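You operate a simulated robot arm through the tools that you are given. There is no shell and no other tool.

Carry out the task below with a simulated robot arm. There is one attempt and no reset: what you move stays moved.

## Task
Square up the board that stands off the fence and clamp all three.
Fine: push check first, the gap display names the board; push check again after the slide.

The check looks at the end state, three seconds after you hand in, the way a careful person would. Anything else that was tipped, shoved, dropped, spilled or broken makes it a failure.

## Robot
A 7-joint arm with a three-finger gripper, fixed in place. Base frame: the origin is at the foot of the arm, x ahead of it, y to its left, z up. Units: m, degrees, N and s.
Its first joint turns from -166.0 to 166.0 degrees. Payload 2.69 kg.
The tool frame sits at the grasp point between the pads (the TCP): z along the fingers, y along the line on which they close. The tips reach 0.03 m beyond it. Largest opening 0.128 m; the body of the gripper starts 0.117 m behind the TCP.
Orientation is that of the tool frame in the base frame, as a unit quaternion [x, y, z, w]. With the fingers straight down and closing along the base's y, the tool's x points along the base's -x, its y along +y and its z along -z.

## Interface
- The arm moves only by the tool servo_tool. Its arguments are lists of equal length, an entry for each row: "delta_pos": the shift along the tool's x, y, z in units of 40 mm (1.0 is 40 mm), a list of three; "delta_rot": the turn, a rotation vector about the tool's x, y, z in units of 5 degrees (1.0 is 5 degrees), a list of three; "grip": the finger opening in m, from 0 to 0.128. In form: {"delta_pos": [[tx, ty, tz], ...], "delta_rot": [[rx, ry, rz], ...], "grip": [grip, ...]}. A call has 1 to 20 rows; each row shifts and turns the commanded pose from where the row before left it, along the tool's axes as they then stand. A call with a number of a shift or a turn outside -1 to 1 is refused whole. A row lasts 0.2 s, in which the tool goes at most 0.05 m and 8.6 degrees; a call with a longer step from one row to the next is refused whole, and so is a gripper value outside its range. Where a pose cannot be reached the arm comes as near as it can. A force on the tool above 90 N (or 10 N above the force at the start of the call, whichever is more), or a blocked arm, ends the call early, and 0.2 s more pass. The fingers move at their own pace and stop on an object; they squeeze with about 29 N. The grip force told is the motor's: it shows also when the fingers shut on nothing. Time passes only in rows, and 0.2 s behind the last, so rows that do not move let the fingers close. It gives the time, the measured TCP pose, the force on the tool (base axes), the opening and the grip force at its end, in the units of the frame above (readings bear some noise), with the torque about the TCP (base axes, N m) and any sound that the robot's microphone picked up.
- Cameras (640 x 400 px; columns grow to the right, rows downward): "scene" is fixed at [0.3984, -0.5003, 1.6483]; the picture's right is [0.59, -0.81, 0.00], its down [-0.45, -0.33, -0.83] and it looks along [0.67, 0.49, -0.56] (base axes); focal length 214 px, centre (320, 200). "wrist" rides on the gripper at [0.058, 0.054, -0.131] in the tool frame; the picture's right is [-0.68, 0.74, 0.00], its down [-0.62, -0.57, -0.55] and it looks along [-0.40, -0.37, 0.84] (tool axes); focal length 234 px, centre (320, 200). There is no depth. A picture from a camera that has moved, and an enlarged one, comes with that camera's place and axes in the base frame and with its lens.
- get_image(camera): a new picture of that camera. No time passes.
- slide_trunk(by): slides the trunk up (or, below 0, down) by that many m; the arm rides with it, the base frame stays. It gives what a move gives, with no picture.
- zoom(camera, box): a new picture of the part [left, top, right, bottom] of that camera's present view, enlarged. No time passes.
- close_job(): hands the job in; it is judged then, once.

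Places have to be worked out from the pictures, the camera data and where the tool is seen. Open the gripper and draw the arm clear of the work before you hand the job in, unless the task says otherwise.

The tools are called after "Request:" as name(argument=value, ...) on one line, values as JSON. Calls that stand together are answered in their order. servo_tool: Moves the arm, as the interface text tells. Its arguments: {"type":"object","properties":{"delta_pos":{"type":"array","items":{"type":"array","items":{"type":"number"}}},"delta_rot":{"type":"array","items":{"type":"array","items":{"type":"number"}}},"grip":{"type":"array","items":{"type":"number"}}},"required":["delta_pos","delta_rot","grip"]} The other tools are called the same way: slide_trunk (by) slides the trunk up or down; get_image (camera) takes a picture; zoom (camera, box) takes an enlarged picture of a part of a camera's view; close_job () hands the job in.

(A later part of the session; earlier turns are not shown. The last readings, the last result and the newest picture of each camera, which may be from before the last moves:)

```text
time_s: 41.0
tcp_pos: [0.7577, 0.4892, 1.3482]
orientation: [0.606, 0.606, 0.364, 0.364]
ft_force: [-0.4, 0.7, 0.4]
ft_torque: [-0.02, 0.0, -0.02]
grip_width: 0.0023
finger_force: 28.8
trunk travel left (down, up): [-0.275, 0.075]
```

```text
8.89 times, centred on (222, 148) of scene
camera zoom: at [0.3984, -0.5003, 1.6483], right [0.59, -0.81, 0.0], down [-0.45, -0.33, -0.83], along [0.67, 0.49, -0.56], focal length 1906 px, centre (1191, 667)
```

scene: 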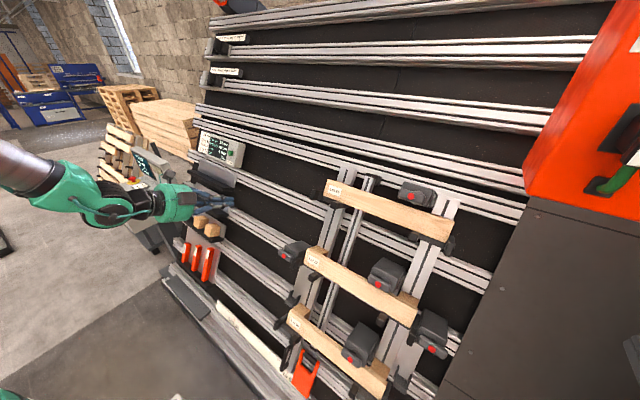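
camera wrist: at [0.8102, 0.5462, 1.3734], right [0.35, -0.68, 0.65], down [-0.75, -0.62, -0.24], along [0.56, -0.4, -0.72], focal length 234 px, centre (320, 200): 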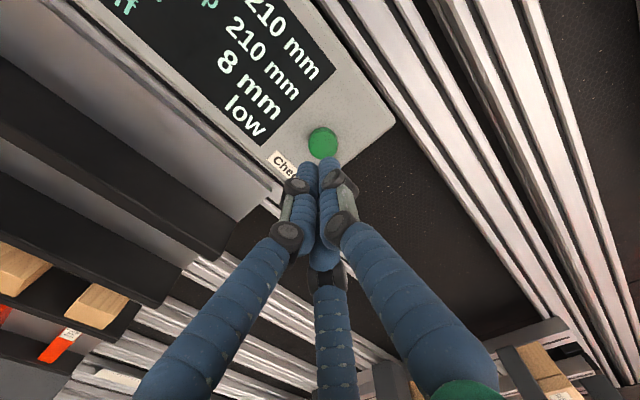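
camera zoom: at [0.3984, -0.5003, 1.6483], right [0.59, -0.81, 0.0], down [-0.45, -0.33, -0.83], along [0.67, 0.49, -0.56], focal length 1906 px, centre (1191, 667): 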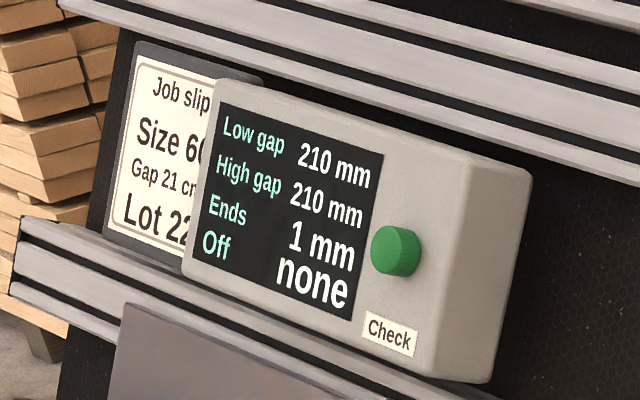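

Ends 1 mm, Off: none — squared. Now I traverse to the top clamp (red dot est. (0.927,−0.413,1.335)) for a close look at how it works, opening the fingers on the way.

Request:
servo_tool(delta_pos=[[-0.966, 0.075, -0.3], [-0.966, 0.075, -0.3], [-0.966, 0.075, -0.3], [-0.966, 0.075, 0], [-0.966, 0.075, 0], [-0.966, 0.075, 0], [-0.966, 0.075, 0], [-0.966, 0.075, 0], [-0.966, 0.075, 0], [-0.966, 0.075, 0], [-0.966, 0.075, 0], [-0.966, 0.075, 0], [-0.966, 0.075, 0], [-0.966, 0.075, 0], [-0.966, 0.075, 0], [-0.966, 0.075, 0], [-0.966, 0.075, 0], [-0.966, 0.075, 0]], delta_rot=[[0, 0, 0], [0, 0, 0], [0, 0, 0], [0, 0, 0], [0, 0, 0], [0, 0, 0], [0, 0, 0], [0, 0, 0], [0, 0, 0], [0, 0, 0], [0, 0, 0], [0, 0, 0], [0, 0, 0], [0, 0, 0], [0, 0, 0], [0, 0, 0], [0, 0, 0], [0, 0, 0]], grip=[0, 0, 0, 0, 0.128, 0.128, 0.128, 0.128, 0.128, 0.128, 0.128, 0.128, 0.128, 0.128, 0.128, 0.128, 0.128, 0.128])

Request:
get_image(camera="wrist")

```text
time_s: 44.8
tcp_pos: [0.7541, -0.2036, 1.4149]
orientation: [0.606, 0.606, 0.364, 0.363]
ft_force: [0.8, -0.3, -0.6]
ft_torque: [-0.01, -0.03, 0.04]
grip_width: 0.128
finger_force: 0.1
trunk travel left (down, up): [-0.275, 0.075]
```

```text
taken
camera wrist: at [0.6637, -0.146, 1.5218], right [0.35, -0.68, 0.65], down [-0.75, -0.62, -0.24], along [0.56, -0.4, -0.72], focal length 234 px, centre (320, 200)
```

wrist: 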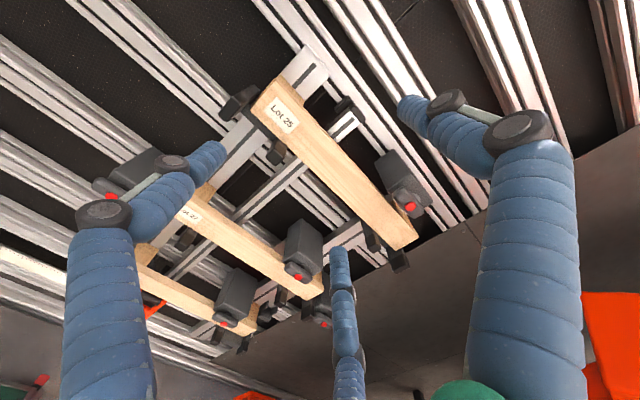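

Request:
servo_tool(delta_pos=[[-1, 0.06, 0], [-1, 0.06, 0], [-1, 0.06, 0], [-1, 0.06, 0]], delta_rot=[[0, 0, 0], [0, 0, 0], [0, 0, 0], [0, 0, 0]], grip=[0.128, 0.128, 0.128, 0.128])

Request:
get_image(camera="wrist")

Request:
zoom(camera="wrist", box=[270, 60, 390, 180])

Request:
get_image(camera="scene")

```text
time_s: 45.8
tcp_pos: [0.7602, -0.3655, 1.4219]
orientation: [0.607, 0.606, 0.364, 0.364]
ft_force: [-0.6, -1.0, -0.4]
ft_torque: [-0.02, -0.02, 0.02]
grip_width: 0.1279
finger_force: 0.0
trunk travel left (down, up): [-0.275, 0.075]
```

```text
taken
camera wrist: at [0.6708, -0.3075, 1.5296], right [0.35, -0.68, 0.65], down [-0.75, -0.62, -0.24], along [0.56, -0.4, -0.72], focal length 234 px, centre (320, 200)
```

wrist: 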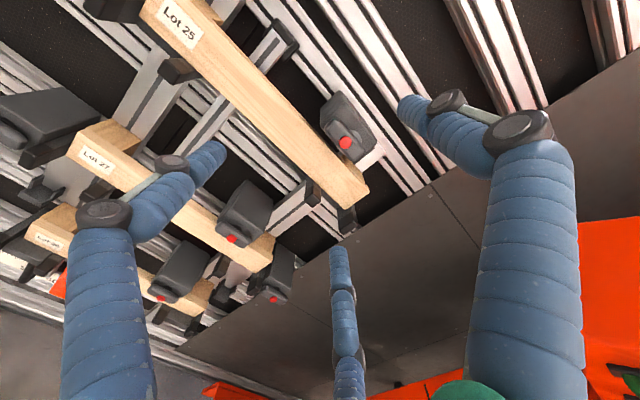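

```text
3.33 times, centred on (330, 120) of wrist
camera zoom: at [0.6708, -0.3075, 1.5296], right [0.35, -0.68, 0.65], down [-0.75, -0.62, -0.24], along [0.56, -0.4, -0.72], focal length 781 px, centre (287, 467)
```

zoom: 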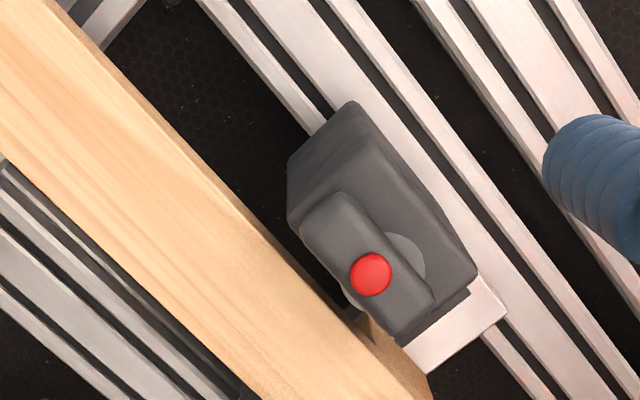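

```text
taken
```

scene: 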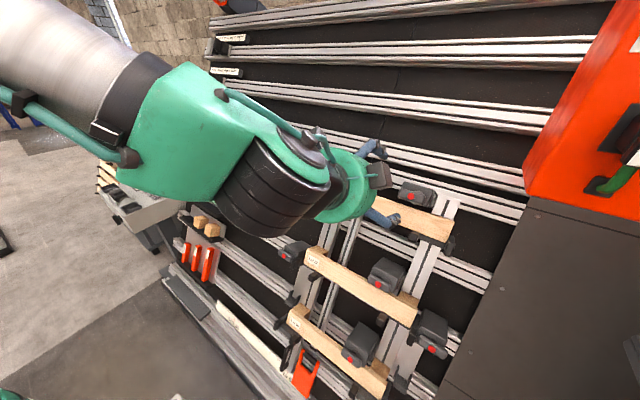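

The dot triangulates to (0.930,−0.413,1.335). I close the fingers, align with it and approach to about 4 cm away for inspection.

Request:
servo_tool(delta_pos=[[-0.6, 0.03, 0], [-0.59, 0.03, 0], [0, 0, 0], [0, 0, 0.8], [0, 0, 0.8], [0, 0, 0.8]], delta_rot=[[0, 0, 0], [0, 0, 0], [0, 0, 0], [0, 0, 0], [0, 0, 0], [0, 0, 0]], grip=[0, 0, 0, 0, 0, 0])

Request:
get_image(camera="wrist")

Request:
zoom(camera="scene", box=[360, 150, 460, 230])

```text
time_s: 47.2
tcp_pos: [0.846, -0.4101, 1.3775]
orientation: [0.606, 0.606, 0.364, 0.364]
ft_force: [-0.8, 0.8, 1.1]
ft_torque: [-0.01, 0.02, -0.04]
grip_width: 0.002
finger_force: 29.1
trunk travel left (down, up): [-0.275, 0.075]
```

```text
taken
camera wrist: at [0.7557, -0.3518, 1.4852], right [0.35, -0.68, 0.65], down [-0.75, -0.62, -0.24], along [0.56, -0.4, -0.72], focal length 234 px, centre (320, 200)
```

wrist: 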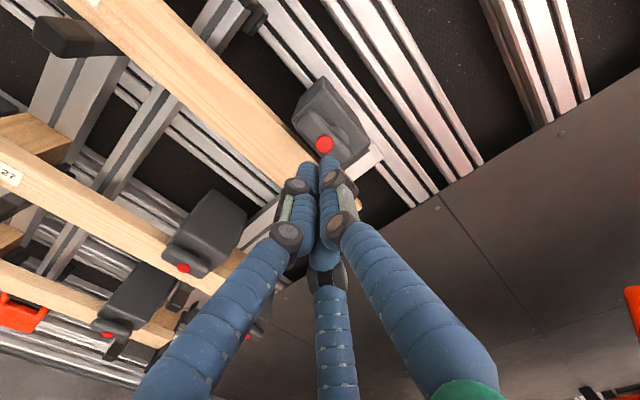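

```text
5.00 times, centred on (410, 190) of scene
camera zoom: at [0.3984, -0.5003, 1.6483], right [0.59, -0.81, 0.0], down [-0.45, -0.33, -0.83], along [0.67, 0.49, -0.56], focal length 1072 px, centre (-130, 250)
```

zoom: 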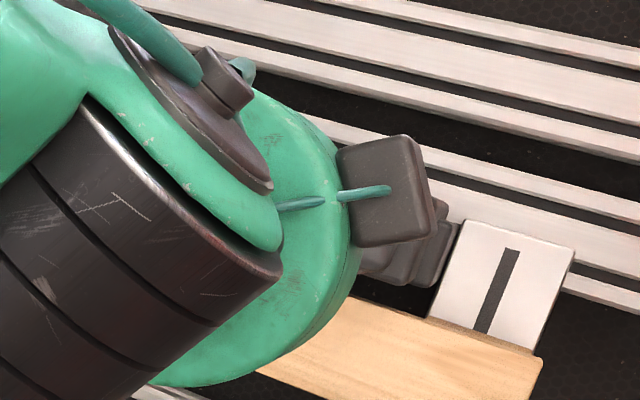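

Aligned within ~4 mm; I nudge by that and approach to touching range.

Request:
servo_tool(delta_pos=[[-0.07, 0.07, 0.6], [0, 0, 0.55]], delta_rot=[[0, 0, 0], [0, 0, 0]], grip=[0, 0])

Request:
zoom(camera="wrist", box=[260, 80, 380, 200])

```text
time_s: 47.8
tcp_pos: [0.8905, -0.414, 1.3565]
orientation: [0.607, 0.606, 0.363, 0.365]
ft_force: [-0.5, -0.4, -0.3]
ft_torque: [0.01, -0.06, 0.0]
grip_width: 0.0022
finger_force: 28.9
trunk travel left (down, up): [-0.275, 0.075]
```

```text
3.33 times, centred on (320, 140) of wrist
camera zoom: at [0.7994, -0.3564, 1.465], right [0.35, -0.68, 0.65], down [-0.75, -0.62, -0.24], along [0.56, -0.4, -0.72], focal length 781 px, centre (320, 400)
```

zoom: 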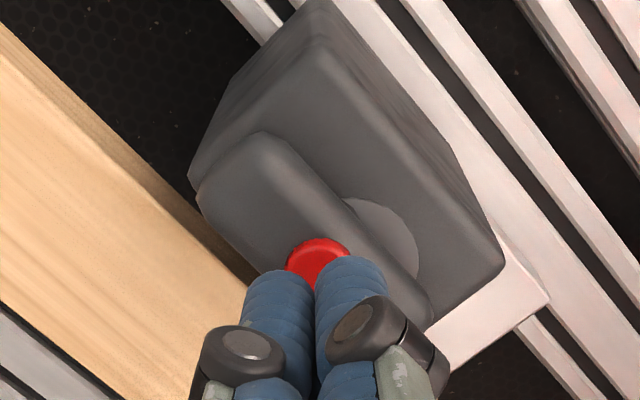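

I see the bar mounted on a round hub. I press the red dot gently in 4 mm steps to see whether it's a push-button.

Request:
servo_tool(delta_pos=[[0, 0, 0.1], [0, 0, 0.1], [0, 0, 0.1]], delta_rot=[[0, 0, 0], [0, 0, 0], [0, 0, 0]], grip=[0, 0, 0])

Request:
zoom(camera="wrist", box=[260, 80, 380, 200])

```text
time_s: 48.6
tcp_pos: [0.8971, -0.415, 1.354]
orientation: [0.606, 0.606, 0.364, 0.365]
ft_force: [-0.4, -0.1, 0.5]
ft_torque: [0.02, 0.01, 0.02]
grip_width: 0.0024
finger_force: 28.7
trunk travel left (down, up): [-0.275, 0.075]
```

```text
3.33 times, centred on (320, 140) of wrist
camera zoom: at [0.8072, -0.3568, 1.4618], right [0.35, -0.68, 0.65], down [-0.75, -0.62, -0.24], along [0.56, -0.4, -0.72], focal length 781 px, centre (320, 400)
```

zoom: 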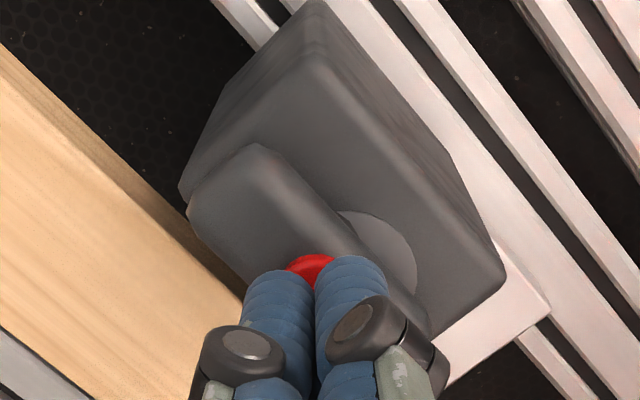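

Request:
servo_tool(delta_pos=[[0, 0, 0.1], [0, 0, 0.1], [0, 0, 0.1]], delta_rot=[[0, 0, 0], [0, 0, 0], [0, 0, 0]], grip=[0, 0, 0])

Request:
zoom(camera="wrist", box=[260, 80, 380, 200])

```text
time_s: 49.4
tcp_pos: [0.909, -0.4146, 1.348]
orientation: [0.606, 0.606, 0.364, 0.365]
ft_force: [1.4, 0.0, 0.0]
ft_torque: [0.0, 0.01, 0.01]
grip_width: 0.0024
finger_force: 29.6
trunk travel left (down, up): [-0.275, 0.075]
```

```text
3.33 times, centred on (320, 140) of wrist
camera zoom: at [0.8185, -0.3563, 1.4555], right [0.35, -0.68, 0.65], down [-0.75, -0.62, -0.24], along [0.56, -0.4, -0.72], focal length 781 px, centre (320, 400)
```

zoom: 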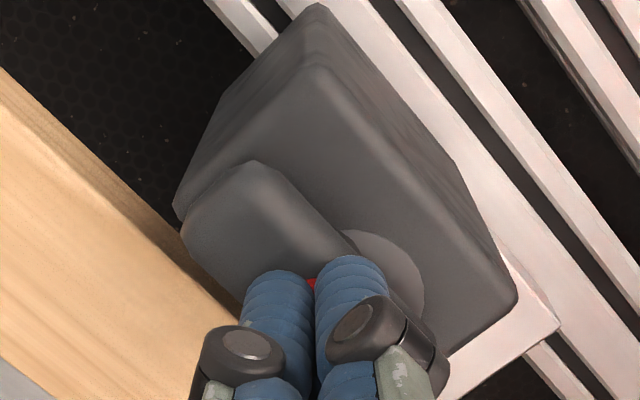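

Request:
servo_tool(delta_pos=[[0, 0, 0.08], [0, 0, 0.08]], delta_rot=[[0, 0, 0], [0, 0, 0]], grip=[0, 0])

Request:
zoom(camera="wrist", box=[260, 80, 380, 200])

```text
time_s: 50.0
tcp_pos: [0.9085, -0.4152, 1.3479]
orientation: [0.606, 0.606, 0.364, 0.365]
ft_force: [-48.5, 5.4, 8.7]
ft_torque: [0.09, 0.77, 0.12]
grip_width: 0.0022
finger_force: 28.7
trunk travel left (down, up): [-0.275, 0.075]
```

```text
3.33 times, centred on (320, 140) of wrist
camera zoom: at [0.8189, -0.3562, 1.4554], right [0.34, -0.68, 0.65], down [-0.75, -0.62, -0.24], along [0.56, -0.4, -0.72], focal length 781 px, centre (320, 400)
```

zoom: 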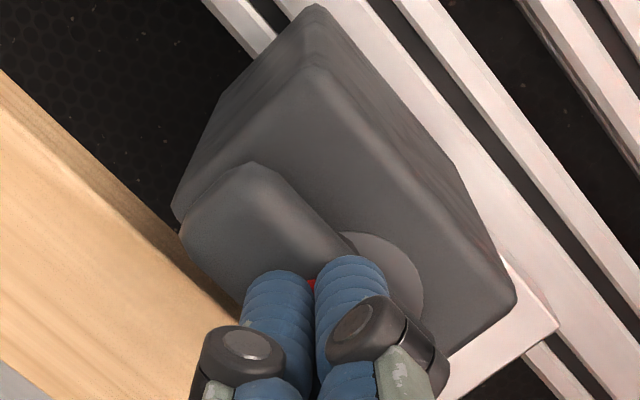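

Hard contact at 48 N with no travel: the red dot is not a push button, so the bar must be a swing lever (hub at y≈−0.425, long end toward +y reaching −0.3815; swung down it would just lap over the board's top edge). I back off and look again before gripping the bar.

Request:
servo_tool(delta_pos=[[0, 0, -0.4], [0, 0, -1], [0.55, -0.03, -0.5], [0, 0, 0]], delta_rot=[[0, 0, 0], [0, 0, 0], [0, 0, 0], [0, 0, 0]], grip=[0, 0, 0.07, 0.07])

Request:
get_image(camera="wrist")

Request:
zoom(camera="wrist", box=[260, 80, 380, 200])

```text
time_s: 51.0
tcp_pos: [0.8489, -0.3922, 1.3782]
orientation: [0.606, 0.606, 0.364, 0.364]
ft_force: [-0.9, 1.0, -0.3]
ft_torque: [-0.01, 0.02, -0.01]
grip_width: 0.0701
finger_force: 0.1
trunk travel left (down, up): [-0.275, 0.075]
```

```text
taken
camera wrist: at [0.7583, -0.334, 1.4863], right [0.35, -0.68, 0.65], down [-0.75, -0.62, -0.24], along [0.56, -0.4, -0.72], focal length 234 px, centre (320, 200)
```

wrist: 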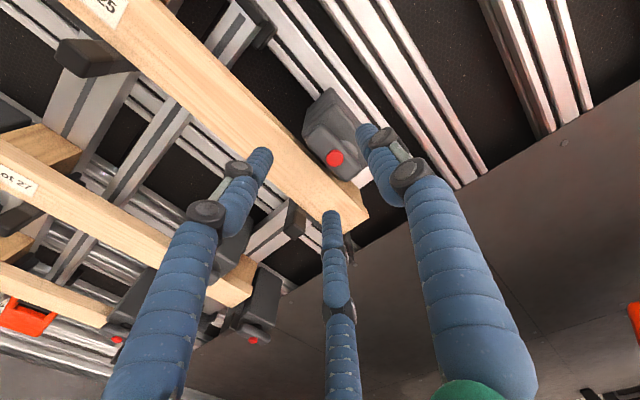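

```text
3.33 times, centred on (320, 140) of wrist
camera zoom: at [0.7583, -0.334, 1.4863], right [0.35, -0.68, 0.65], down [-0.75, -0.62, -0.24], along [0.56, -0.4, -0.72], focal length 781 px, centre (320, 400)
```

zoom: 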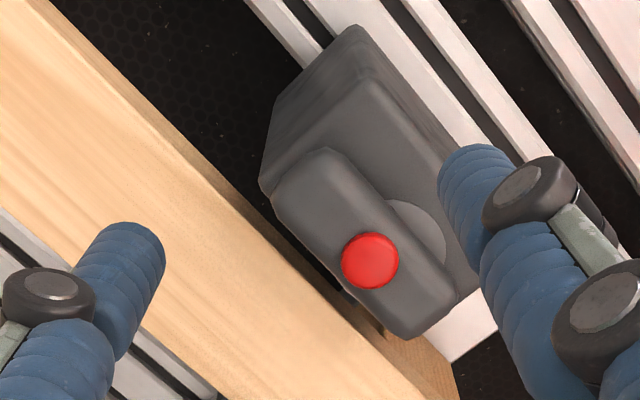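

The lever is a ~66×21 mm bar at y −0.38…−0.447, u≈1.615, front at n≈0.21; clamp body front n≈0.24. I close the fingers, lift 28 mm above the bar's free (left) end, and move in to overlap it by ~1 cm in depth.

Request:
servo_tool(delta_pos=[[0, 0.35, 0], [0, 0.38, 0], [0, 0, 0], [0, 0, 0.75], [0, 0, 0.75]], delta_rot=[[0, 0, 0], [0, 0, 0], [0, 0, 0], [0, 0, 0], [0, 0, 0]], grip=[0, 0, 0, 0, 0])

Request:
get_image(camera="wrist")

Request:
zoom(camera="wrist", box=[260, 80, 380, 200])

```text
time_s: 52.2
tcp_pos: [0.9143, -0.3902, 1.3761]
orientation: [0.606, 0.606, 0.364, 0.364]
ft_force: [0.7, 0.0, -0.6]
ft_torque: [-0.02, -0.06, 0.0]
grip_width: 0.0022
finger_force: 28.8
trunk travel left (down, up): [-0.275, 0.075]
```

```text
taken
camera wrist: at [0.8238, -0.3332, 1.4835], right [0.35, -0.68, 0.65], down [-0.75, -0.62, -0.24], along [0.56, -0.4, -0.72], focal length 234 px, centre (320, 200)
```

wrist: 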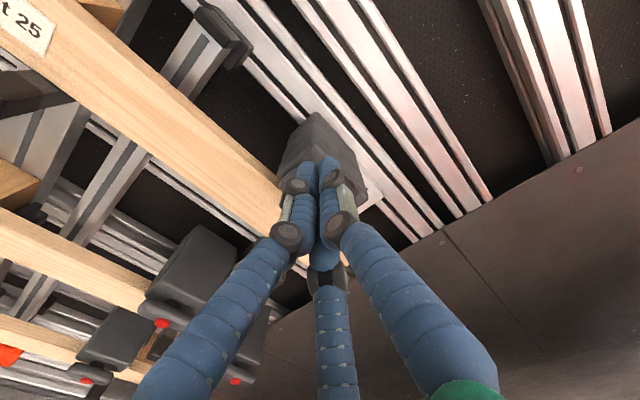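

```text
3.33 times, centred on (320, 140) of wrist
camera zoom: at [0.8238, -0.3332, 1.4835], right [0.35, -0.68, 0.65], down [-0.75, -0.62, -0.24], along [0.56, -0.4, -0.72], focal length 781 px, centre (320, 400)
```

zoom: 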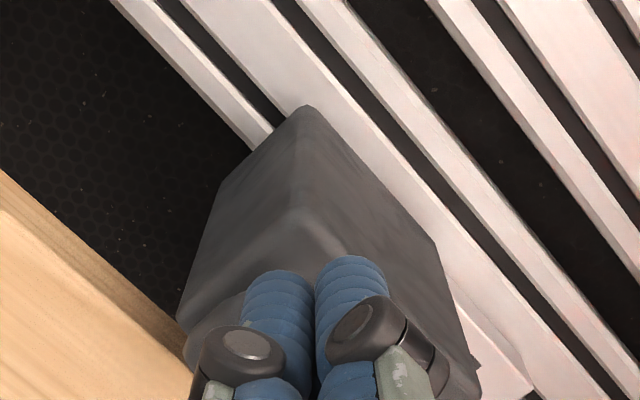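

Tip at n≈0.198. I move 2 cm deeper and check force, then begin pushing down-slope.

Request:
servo_tool(delta_pos=[[0, 0, 0.25], [0, 0, 0.25], [0, -0.1, 0], [0, -0.1, 0]], delta_rot=[[0, 0, 0], [0, 0, 0], [0, 0, 0], [0, 0, 0]], grip=[0, 0, 0, 0])

Request:
zoom(camera="wrist", box=[260, 80, 380, 200])

```text
time_s: 53.2
tcp_pos: [0.929, -0.3916, 1.3656]
orientation: [0.605, 0.605, 0.366, 0.366]
ft_force: [18.5, -2.4, 18.0]
ft_torque: [-0.03, -0.55, 0.15]
grip_width: 0.002
finger_force: 29.3
trunk travel left (down, up): [-0.275, 0.075]
```

```text
3.33 times, centred on (320, 140) of wrist
camera zoom: at [0.8375, -0.3337, 1.4728], right [0.34, -0.68, 0.65], down [-0.75, -0.62, -0.24], along [0.57, -0.41, -0.72], focal length 781 px, centre (320, 400)
```

zoom: 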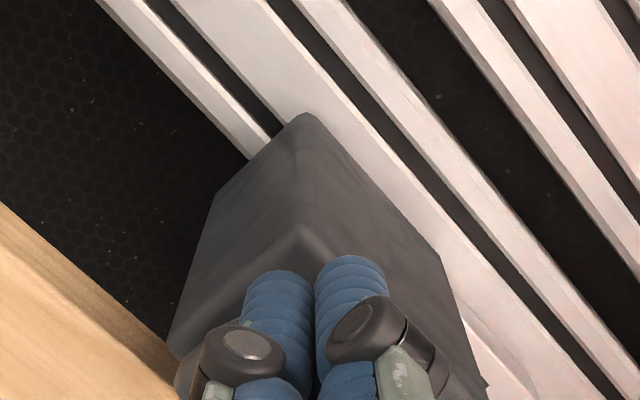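

There is a 24 N reaction up-slope — the finger is on the bar. I check the scene view for any rotation.

Request:
zoom(camera="scene", box=[370, 160, 460, 230])

Request:
get_image(camera="wrist")

```text
5.71 times, centred on (415, 195) of scene
camera zoom: at [0.3984, -0.5003, 1.6483], right [0.59, -0.81, 0.0], down [-0.45, -0.33, -0.83], along [0.67, 0.49, -0.56], focal length 1226 px, centre (-223, 229)
```

zoom: 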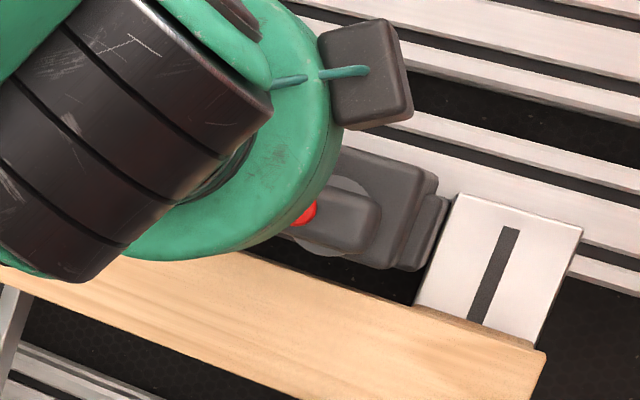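

```text
taken
camera wrist: at [0.8375, -0.3337, 1.4728], right [0.34, -0.68, 0.65], down [-0.75, -0.62, -0.24], along [0.57, -0.41, -0.72], focal length 234 px, centre (320, 200)
```

wrist: 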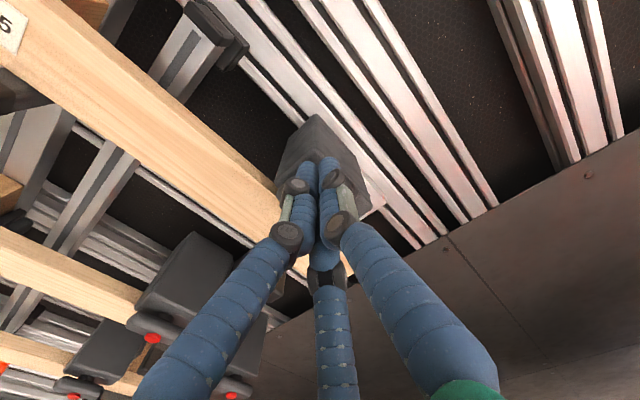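

The bar hasn't visibly turned. Before pushing harder I look at the other two identical clamps in this wrist view from above to understand the mechanism.

Request:
zoom(camera="wrist", box=[50, 220, 270, 400])

Request:
zoom(camera="scene", box=[400, 180, 440, 220])

```text
2.22 times, centred on (160, 310) of wrist
camera zoom: at [0.8375, -0.3337, 1.4728], right [0.34, -0.68, 0.65], down [-0.75, -0.62, -0.24], along [0.57, -0.41, -0.72], focal length 520 px, centre (676, -44)
```

zoom: 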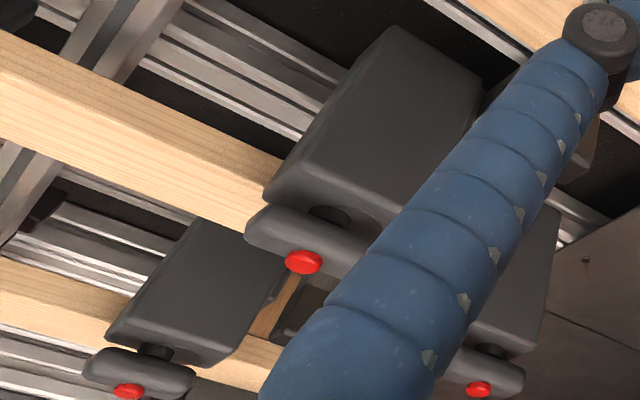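

```text
10.00 times, centred on (420, 200) of scene
camera zoom: at [0.3984, -0.5003, 1.6483], right [0.59, -0.81, 0.0], down [-0.45, -0.33, -0.83], along [0.67, 0.49, -0.56], focal length 2145 px, centre (-680, 200)
```

zoom: 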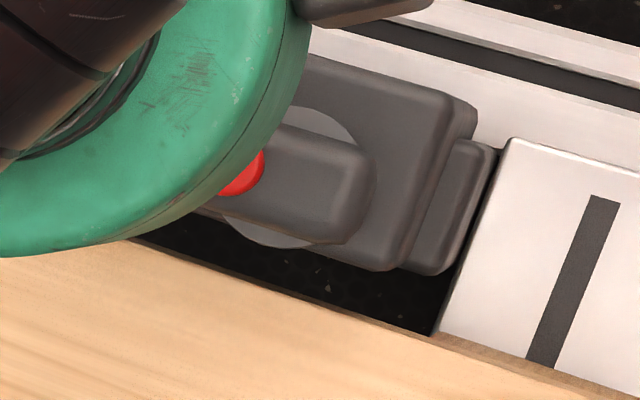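

From above I can see it clearly: each clamp has a shaft out of the body with a bar on it (offset toward +y) — a swing arm. I push down harder in 2 mm steps, watching the force.

Request:
servo_tool(delta_pos=[[0, -0.05, 0], [0, -0.05, 0], [0, 0, 0]], delta_rot=[[0, 0, 0], [0, 0, 0], [0, 0, 0]], grip=[0, 0, 0])

Request:
zoom(camera="scene", box=[400, 180, 440, 220])

```text
time_s: 54.0
tcp_pos: [0.9286, -0.392, 1.3655]
orientation: [0.603, 0.605, 0.366, 0.369]
ft_force: [40.4, -2.2, 48.5]
ft_torque: [0.05, -1.41, 0.26]
grip_width: 0.0023
finger_force: 29.2
trunk travel left (down, up): [-0.275, 0.075]
```

```text
10.00 times, centred on (420, 200) of scene
camera zoom: at [0.3984, -0.5003, 1.6483], right [0.59, -0.81, 0.0], down [-0.45, -0.33, -0.83], along [0.67, 0.49, -0.56], focal length 2145 px, centre (-680, 200)
```

zoom: 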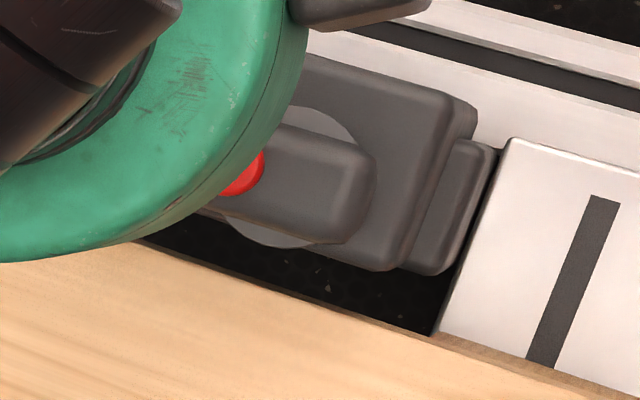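

62 N and no movement, so it does not swing down. I release, back away and take detailed pictures from more angles.

Request:
servo_tool(delta_pos=[[0, 0.2, 0], [0, 0.25, 0], [0, 0, -0.8], [0, 0, -1], [0, 0, -1], [0, 0, -1], [0.5, 0, -0.8]], delta_rot=[[0, 0, 0], [0, 0, 0], [0, 0, 0], [0, 0, 0], [0, 0, 0], [0, 0, 0], [0, 0, 0]], grip=[0, 0, 0, 0, 0, 0.128, 0.128])

Request:
zoom(camera="scene", box=[385, 170, 465, 220])

Request:
get_image(camera="wrist")

```text
time_s: 55.6
tcp_pos: [0.7694, -0.3719, 1.4589]
orientation: [0.606, 0.606, 0.364, 0.364]
ft_force: [0.1, -0.1, -0.9]
ft_torque: [0.01, 0.02, 0.03]
grip_width: 0.128
finger_force: 0.1
trunk travel left (down, up): [-0.275, 0.075]
```

```text
8.00 times, centred on (425, 195) of scene
camera zoom: at [0.3984, -0.5003, 1.6483], right [0.59, -0.81, 0.0], down [-0.45, -0.33, -0.83], along [0.67, 0.49, -0.56], focal length 1716 px, centre (-520, 240)
```

zoom: 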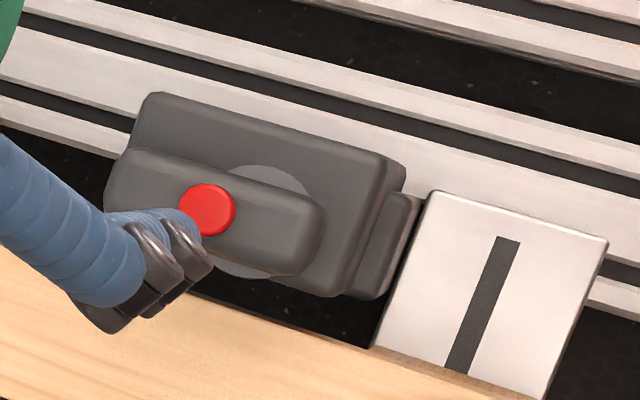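

```text
taken
camera wrist: at [0.6794, -0.3142, 1.5673], right [0.35, -0.68, 0.65], down [-0.75, -0.62, -0.24], along [0.56, -0.4, -0.72], focal length 234 px, centre (320, 200)
```

wrist: 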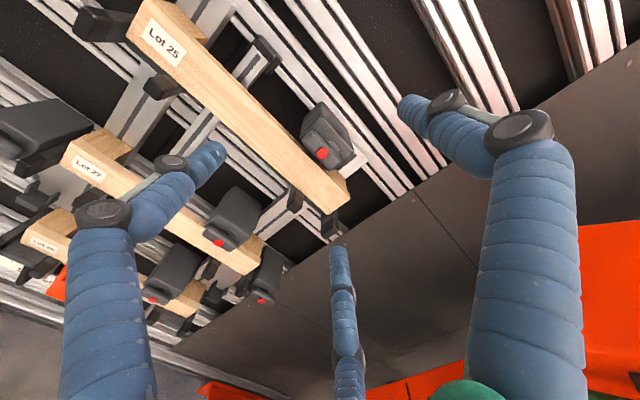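

Nothing moved. I roll the tool back 90° so the wrist camera sits below-left and can see the clamp's underside and hub.

Request:
servo_tool(delta_pos=[[0, 0, 0], [0, 0, 0], [0, 0, 0], [0, 0, 0], [0, 0, 0], [0, 0, 0], [0, 0, 0], [0, 0, 0], [0, 0, 0], [0, 0, 0], [0, 0, 0], [0, 0, 0], [0, 0, 0], [0, 0, 0], [0, 0, 0], [0, 0, 0], [0, 0, 0], [0, 0, 0]], delta_rot=[[0, 0, -1], [0, 0, -1], [0, 0, -1], [0, 0, -1], [0, 0, -1], [0, 0, -1], [0, 0, -1], [0, 0, -1], [0, 0, -1], [0, 0, -1], [0, 0, -1], [0, 0, -1], [0, 0, -1], [0, 0, -1], [0, 0, -1], [0, 0, -1], [0, 0, -1], [0, 0, -1]], grip=[0.128, 0.128, 0.128, 0.128, 0.128, 0.128, 0.128, 0.128, 0.128, 0.128, 0.128, 0.128, 0.128, 0.128, 0.128, 0.128, 0.128, 0.128])

Request:
get_image(camera="wrist")

```text
time_s: 59.4
tcp_pos: [0.7709, -0.3747, 1.4595]
orientation: [0.0, 0.857, 0.0, 0.515]
ft_force: [-0.2, 0.9, -0.2]
ft_torque: [-0.01, -0.01, 0.0]
grip_width: 0.128
finger_force: 0.1
trunk travel left (down, up): [-0.275, 0.075]
```

```text
taken
camera wrist: at [0.628, -0.3197, 1.4676], right [0.32, 0.74, 0.6], down [-0.19, -0.57, 0.8], along [0.93, -0.37, -0.04], focal length 234 px, centre (320, 200)
```

wrist: 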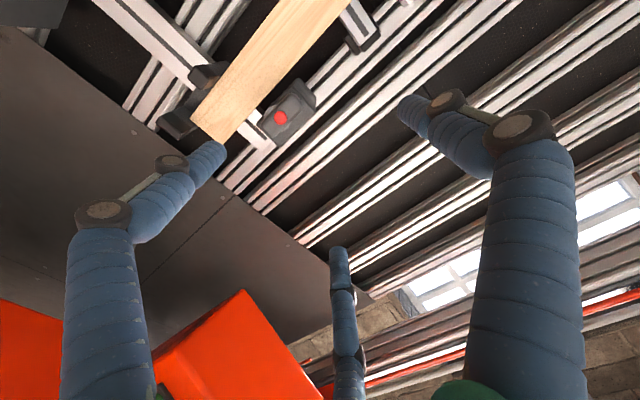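

Request:
servo_tool(delta_pos=[[1, 0, 0.3], [1, 0, 0.3], [1, 0, 0.3], [0.8, 0, 0.3]], delta_rot=[[0, 0, 0], [0, 0, 0], [0, 0, 0], [0, 0, 0]], grip=[0.128, 0.128, 0.128, 0.128])

Request:
get_image(camera="wrist")

Request:
zoom(camera="wrist", box=[250, 70, 410, 200])

```text
time_s: 60.4
tcp_pos: [0.7416, -0.3758, 1.3023]
orientation: [-0.001, 0.857, 0.0, 0.514]
ft_force: [0.1, -0.6, 0.1]
ft_torque: [0.01, 0.02, 0.0]
grip_width: 0.1281
finger_force: 0.0
trunk travel left (down, up): [-0.275, 0.075]
```

```text
taken
camera wrist: at [0.5985, -0.3217, 1.311], right [0.32, 0.74, 0.6], down [-0.2, -0.56, 0.8], along [0.93, -0.37, -0.04], focal length 234 px, centre (320, 200)
```

wrist: 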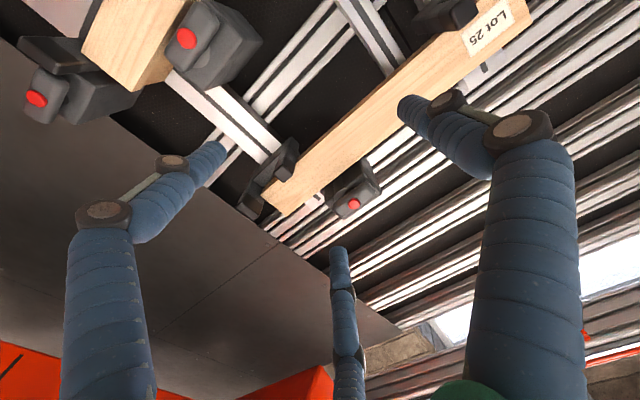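

```text
3.08 times, centred on (330, 135) of wrist
camera zoom: at [0.5985, -0.3217, 1.311], right [0.32, 0.74, 0.6], down [-0.2, -0.56, 0.8], along [0.93, -0.37, -0.04], focal length 720 px, centre (289, 400)
```

zoom: 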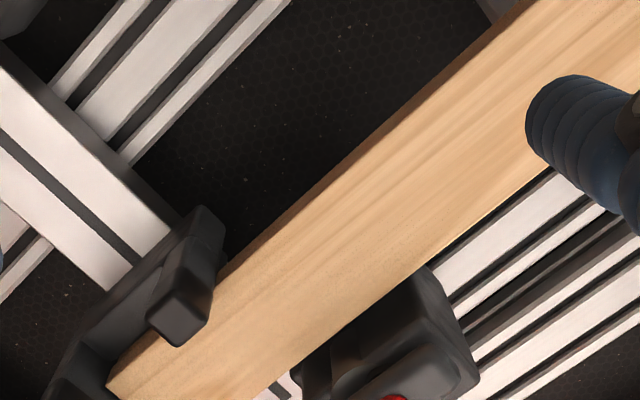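

Request:
zoom(camera="wrist", box=[310, 140, 400, 230])

Request:
zoom(camera="wrist", box=[150, 0, 270, 100])

Request:
zoom(camera="wrist", box=[10, 20, 150, 130])

```text
4.44 times, centred on (355, 185) of wrist
camera zoom: at [0.5985, -0.3217, 1.311], right [0.32, 0.74, 0.6], down [-0.2, -0.56, 0.8], along [0.93, -0.37, -0.04], focal length 1041 px, centre (164, 267)
```

zoom: 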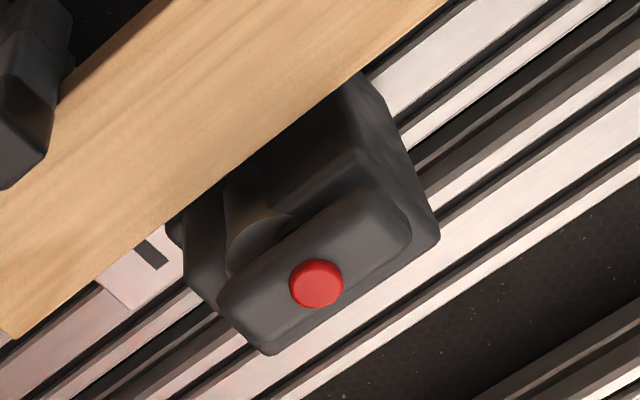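

```text
4.00 times, centred on (210, 50) of wrist
camera zoom: at [0.5985, -0.3217, 1.311], right [0.32, 0.74, 0.6], down [-0.2, -0.56, 0.8], along [0.93, -0.37, -0.04], focal length 937 px, centre (760, 800)
```

zoom: 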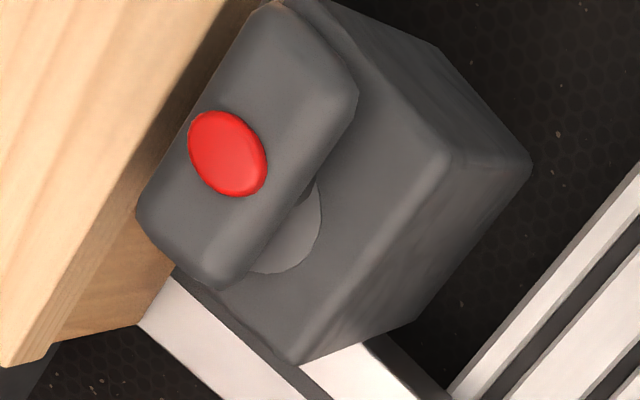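

```text
3.64 times, centred on (80, 75) of wrist
camera zoom: at [0.5985, -0.3217, 1.311], right [0.32, 0.74, 0.6], down [-0.2, -0.56, 0.8], along [0.93, -0.37, -0.04], focal length 852 px, centre (1193, 654)
```

zoom: 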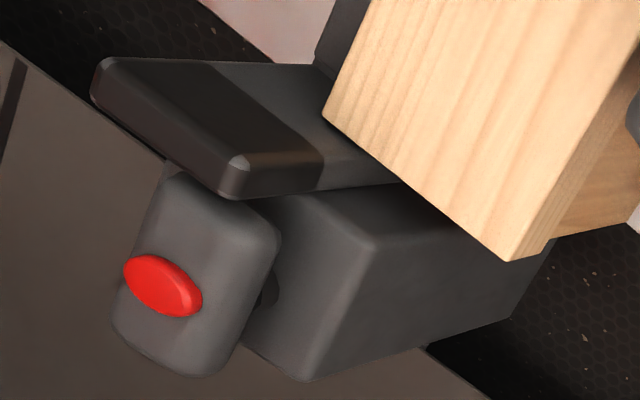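

From here I see the bar sits on a short shaft over a round flange on the body. Swinging down was blocked, so I test whether the free end swings upward: closed fingers under the bar's left end, then a gentle upward push.

Request:
servo_tool(delta_pos=[[-0.75, -0.2, 0.5], [-0.75, -0.2, 0.5], [-0.75, 0, 0.5], [0, 0, 0.5]], delta_rot=[[0, 0, 0], [0, 0, 0], [0, 0, 0], [0, 0, 0]], grip=[0, 0, 0, 0])

Request:
get_image(camera="wrist")

Request:
zoom(camera="wrist", box=[260, 80, 380, 200])

```text
time_s: 61.4
tcp_pos: [0.8544, -0.3888, 1.3446]
orientation: [0.001, 0.857, -0.001, 0.515]
ft_force: [0.0, -0.1, -1.0]
ft_torque: [-0.01, -0.04, 0.01]
grip_width: 0.0023
finger_force: 28.6
trunk travel left (down, up): [-0.275, 0.075]
```

```text
taken
camera wrist: at [0.7112, -0.3352, 1.354], right [0.32, 0.74, 0.6], down [-0.19, -0.57, 0.8], along [0.93, -0.37, -0.04], focal length 234 px, centre (320, 200)
```

wrist: 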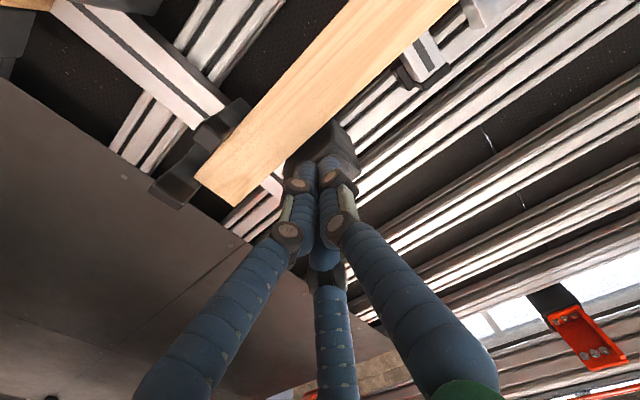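

```text
3.33 times, centred on (320, 140) of wrist
camera zoom: at [0.7112, -0.3352, 1.354], right [0.32, 0.74, 0.6], down [-0.19, -0.57, 0.8], along [0.93, -0.37, -0.04], focal length 781 px, centre (320, 400)
```

zoom: 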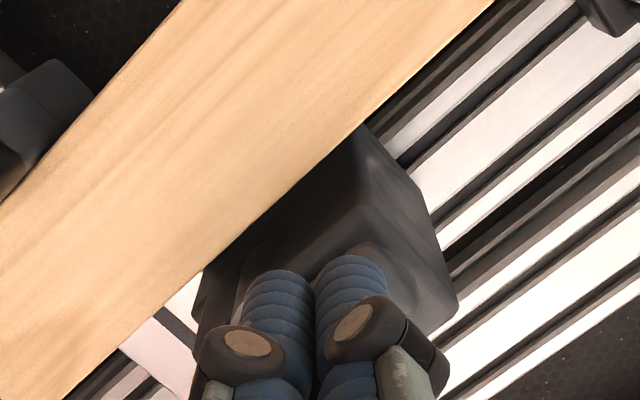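

Positioned under the bar's left end (u≈1.588). I move in 58 mm, then push up 12 mm in small steps.

Request:
servo_tool(delta_pos=[[0, 0, 0.7], [0, 0, 0.7], [-0.1, 0, 0], [-0.1, 0, 0]], delta_rot=[[0, 0, 0], [0, 0, 0], [0, 0, 0], [0, 0, 0]], grip=[0, 0, 0, 0])

Request:
zoom(camera="scene", box=[385, 170, 465, 220])

Request:
zoom(camera="wrist", box=[260, 80, 380, 200])

```text
time_s: 62.4
tcp_pos: [0.8959, -0.3875, 1.3233]
orientation: [0.002, 0.857, 0.001, 0.515]
ft_force: [-65.2, 14.8, 21.1]
ft_torque: [-0.16, -0.6, 0.08]
grip_width: 0.0018
finger_force: 28.7
trunk travel left (down, up): [-0.275, 0.075]
stopped in row 4: the force on the tool passed its limit at 97 N (the readings are from after the stop); the commanded pose is now the measured one
```

```text
8.00 times, centred on (425, 195) of scene
camera zoom: at [0.3984, -0.5003, 1.6483], right [0.59, -0.81, 0.0], down [-0.45, -0.33, -0.83], along [0.67, 0.49, -0.56], focal length 1716 px, centre (-520, 240)
```

zoom: 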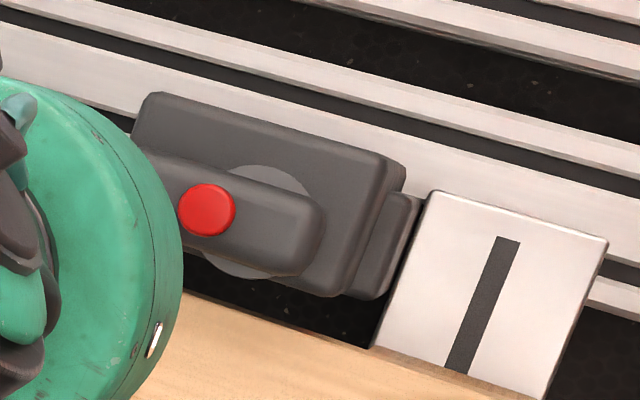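

```text
3.33 times, centred on (320, 140) of wrist
camera zoom: at [0.7539, -0.3346, 1.3328], right [0.32, 0.73, 0.6], down [-0.2, -0.57, 0.8], along [0.93, -0.37, -0.04], focal length 781 px, centre (320, 400)
```

zoom: 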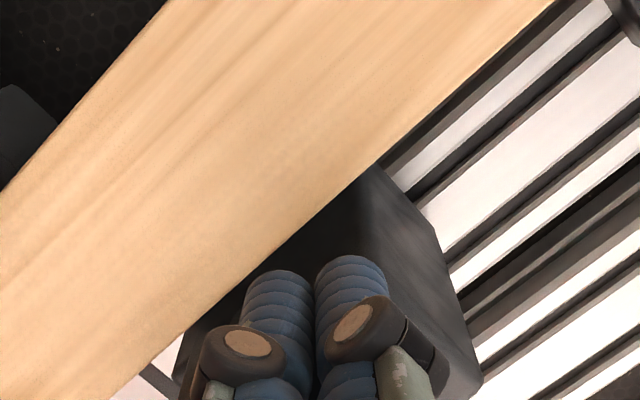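

I only hit the bar's lower front edge (too little clearance). I back off, go 10 mm lower, move in past the bar's front, then push up.

Request:
servo_tool(delta_pos=[[0, 0, -0.5], [0.28, 0, 0], [0, 0, 0.4], [0, 0, 0.35]], delta_rot=[[0, 0, 0], [0, 0, 0], [0, 0, 0], [0, 0, 0]], grip=[0, 0, 0, 0])

```text
time_s: 63.4
tcp_pos: [0.9075, -0.3901, 1.3036]
orientation: [0.002, 0.859, 0.001, 0.512]
ft_force: [0.2, 0.6, 0.0]
ft_torque: [0.05, -0.02, -0.01]
grip_width: 0.0021
finger_force: 29.4
trunk travel left (down, up): [-0.275, 0.075]
```

No contact now with the tip at n≈0.226, below the bar. I push up in small steps.

Request:
servo_tool(delta_pos=[[-0.1, 0, 0], [-0.1, 0, 0], [-0.1, 0, 0]], delta_rot=[[0, 0, 0], [0, 0, 0], [0, 0, 0]], grip=[0, 0, 0])

Request:
zoom(camera="scene", box=[385, 170, 465, 220])

```text
time_s: 64.2
tcp_pos: [0.9123, -0.3881, 1.3132]
orientation: [0.003, 0.86, 0.0, 0.511]
ft_force: [-5.1, 4.7, -5.7]
ft_torque: [-0.02, 0.04, -0.04]
grip_width: 0.0022
finger_force: 28.2
trunk travel left (down, up): [-0.275, 0.075]
```

```text
8.00 times, centred on (425, 195) of scene
camera zoom: at [0.3984, -0.5003, 1.6483], right [0.59, -0.81, 0.0], down [-0.45, -0.33, -0.83], along [0.67, 0.49, -0.56], focal length 1716 px, centre (-520, 240)
```

zoom: 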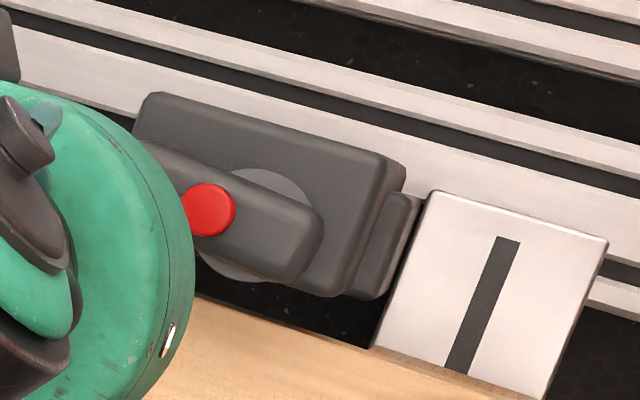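

It rotates: the bar pivots about its red-dot centre with the left end going up (~8 N). I follow the arc upward with the finger, first portion.

Request:
servo_tool(delta_pos=[[-0.117, 0.042, -0.08], [-0.117, 0.042, 0], [-0.117, 0.042, 0], [-0.117, 0.042, 0]], delta_rot=[[0, 0, 0], [0, 0, 0], [0, 0, 0], [0, 0, 0]], grip=[0, 0, 0, 0])

Request:
zoom(camera="scene", box=[385, 170, 465, 220])

```text
time_s: 65.2
tcp_pos: [0.9186, -0.3827, 1.3319]
orientation: [0.002, 0.859, 0.0, 0.513]
ft_force: [0.4, -0.1, -0.9]
ft_torque: [0.03, -0.02, -0.01]
grip_width: 0.002
finger_force: 29.1
trunk travel left (down, up): [-0.275, 0.075]
```

```text
8.00 times, centred on (425, 195) of scene
camera zoom: at [0.3984, -0.5003, 1.6483], right [0.59, -0.81, 0.0], down [-0.45, -0.33, -0.83], along [0.67, 0.49, -0.56], focal length 1716 px, centre (-520, 240)
```

zoom: 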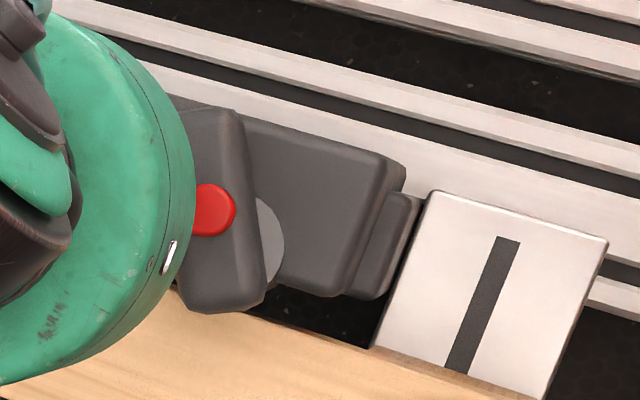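

The bar has turned ~60° and moves freely. I follow through to vertical.

Request:
servo_tool(delta_pos=[[-0.11, 0.01, 0], [-0.11, 0.01, 0], [-0.11, -0.02, 0], [-0.11, -0.02, 0]], delta_rot=[[0, 0, 0], [0, 0, 0], [0, 0, 0], [0, 0, 0]], grip=[0, 0, 0, 0])

Request:
zoom(camera="scene", box=[385, 170, 465, 220])

Request:
zoom(camera="wrist", box=[260, 80, 380, 200])

```text
time_s: 66.2
tcp_pos: [0.9285, -0.3833, 1.346]
orientation: [0.002, 0.859, 0.0, 0.512]
ft_force: [1.1, 0.0, 1.3]
ft_torque: [0.0, 0.03, 0.02]
grip_width: 0.002
finger_force: 28.4
trunk travel left (down, up): [-0.275, 0.075]
```

```text
8.00 times, centred on (425, 195) of scene
camera zoom: at [0.3984, -0.5003, 1.6483], right [0.59, -0.81, 0.0], down [-0.45, -0.33, -0.83], along [0.67, 0.49, -0.56], focal length 1716 px, centre (-520, 240)
```

zoom: 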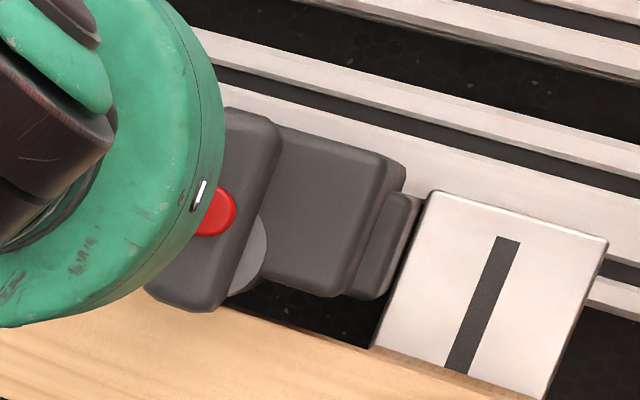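

```text
3.33 times, centred on (320, 140) of wrist
camera zoom: at [0.7849, -0.3302, 1.3568], right [0.32, 0.73, 0.6], down [-0.19, -0.57, 0.8], along [0.93, -0.37, -0.04], focal length 781 px, centre (320, 400)
```

zoom: 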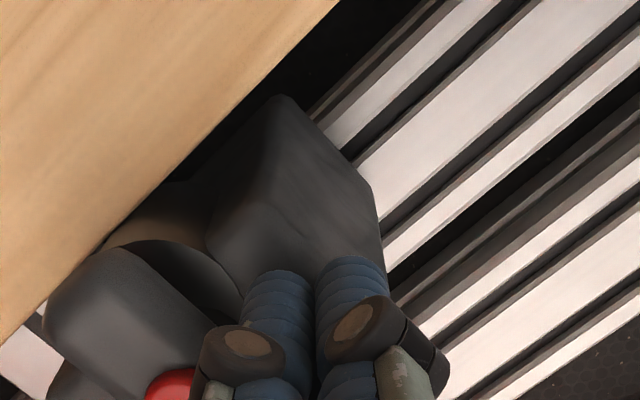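

The bar now stands perpendicular to the board (~87°), its lower end over the board's top edge. I give it a last gentle push toward −y at its top to make sure it's at its end stop.

Request:
servo_tool(delta_pos=[[-0.1, -0.05, 0], [-0.1, -0.06, 0], [-0.1, -0.06, 0], [-0.07, -0.06, 0], [0, -0.05, 0]], delta_rot=[[0, 0, 0], [0, 0, 0], [0, 0, 0], [0, 0, 0], [0, 0, 0]], grip=[0, 0, 0, 0, 0])

Request:
zoom(camera="scene", box=[385, 170, 465, 220])

```text
time_s: 67.3
tcp_pos: [0.9344, -0.3889, 1.3591]
orientation: [0.0, 0.86, 0.002, 0.511]
ft_force: [-12.8, 41.4, -12.5]
ft_torque: [0.45, 0.05, 0.12]
grip_width: 0.0023
finger_force: 29.1
trunk travel left (down, up): [-0.275, 0.075]
```

```text
8.00 times, centred on (425, 195) of scene
camera zoom: at [0.3984, -0.5003, 1.6483], right [0.59, -0.81, 0.0], down [-0.45, -0.33, -0.83], along [0.67, 0.49, -0.56], focal length 1716 px, centre (-520, 240)
```

zoom: 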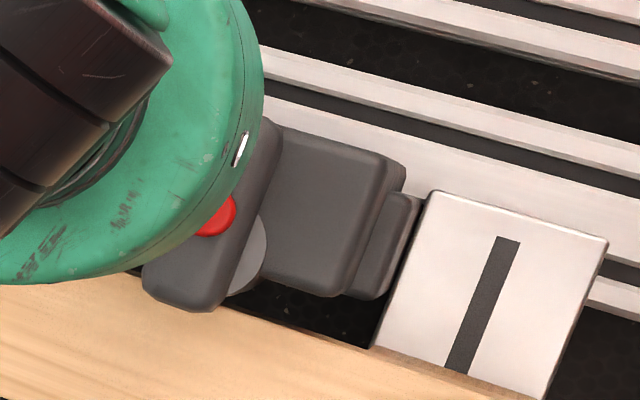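

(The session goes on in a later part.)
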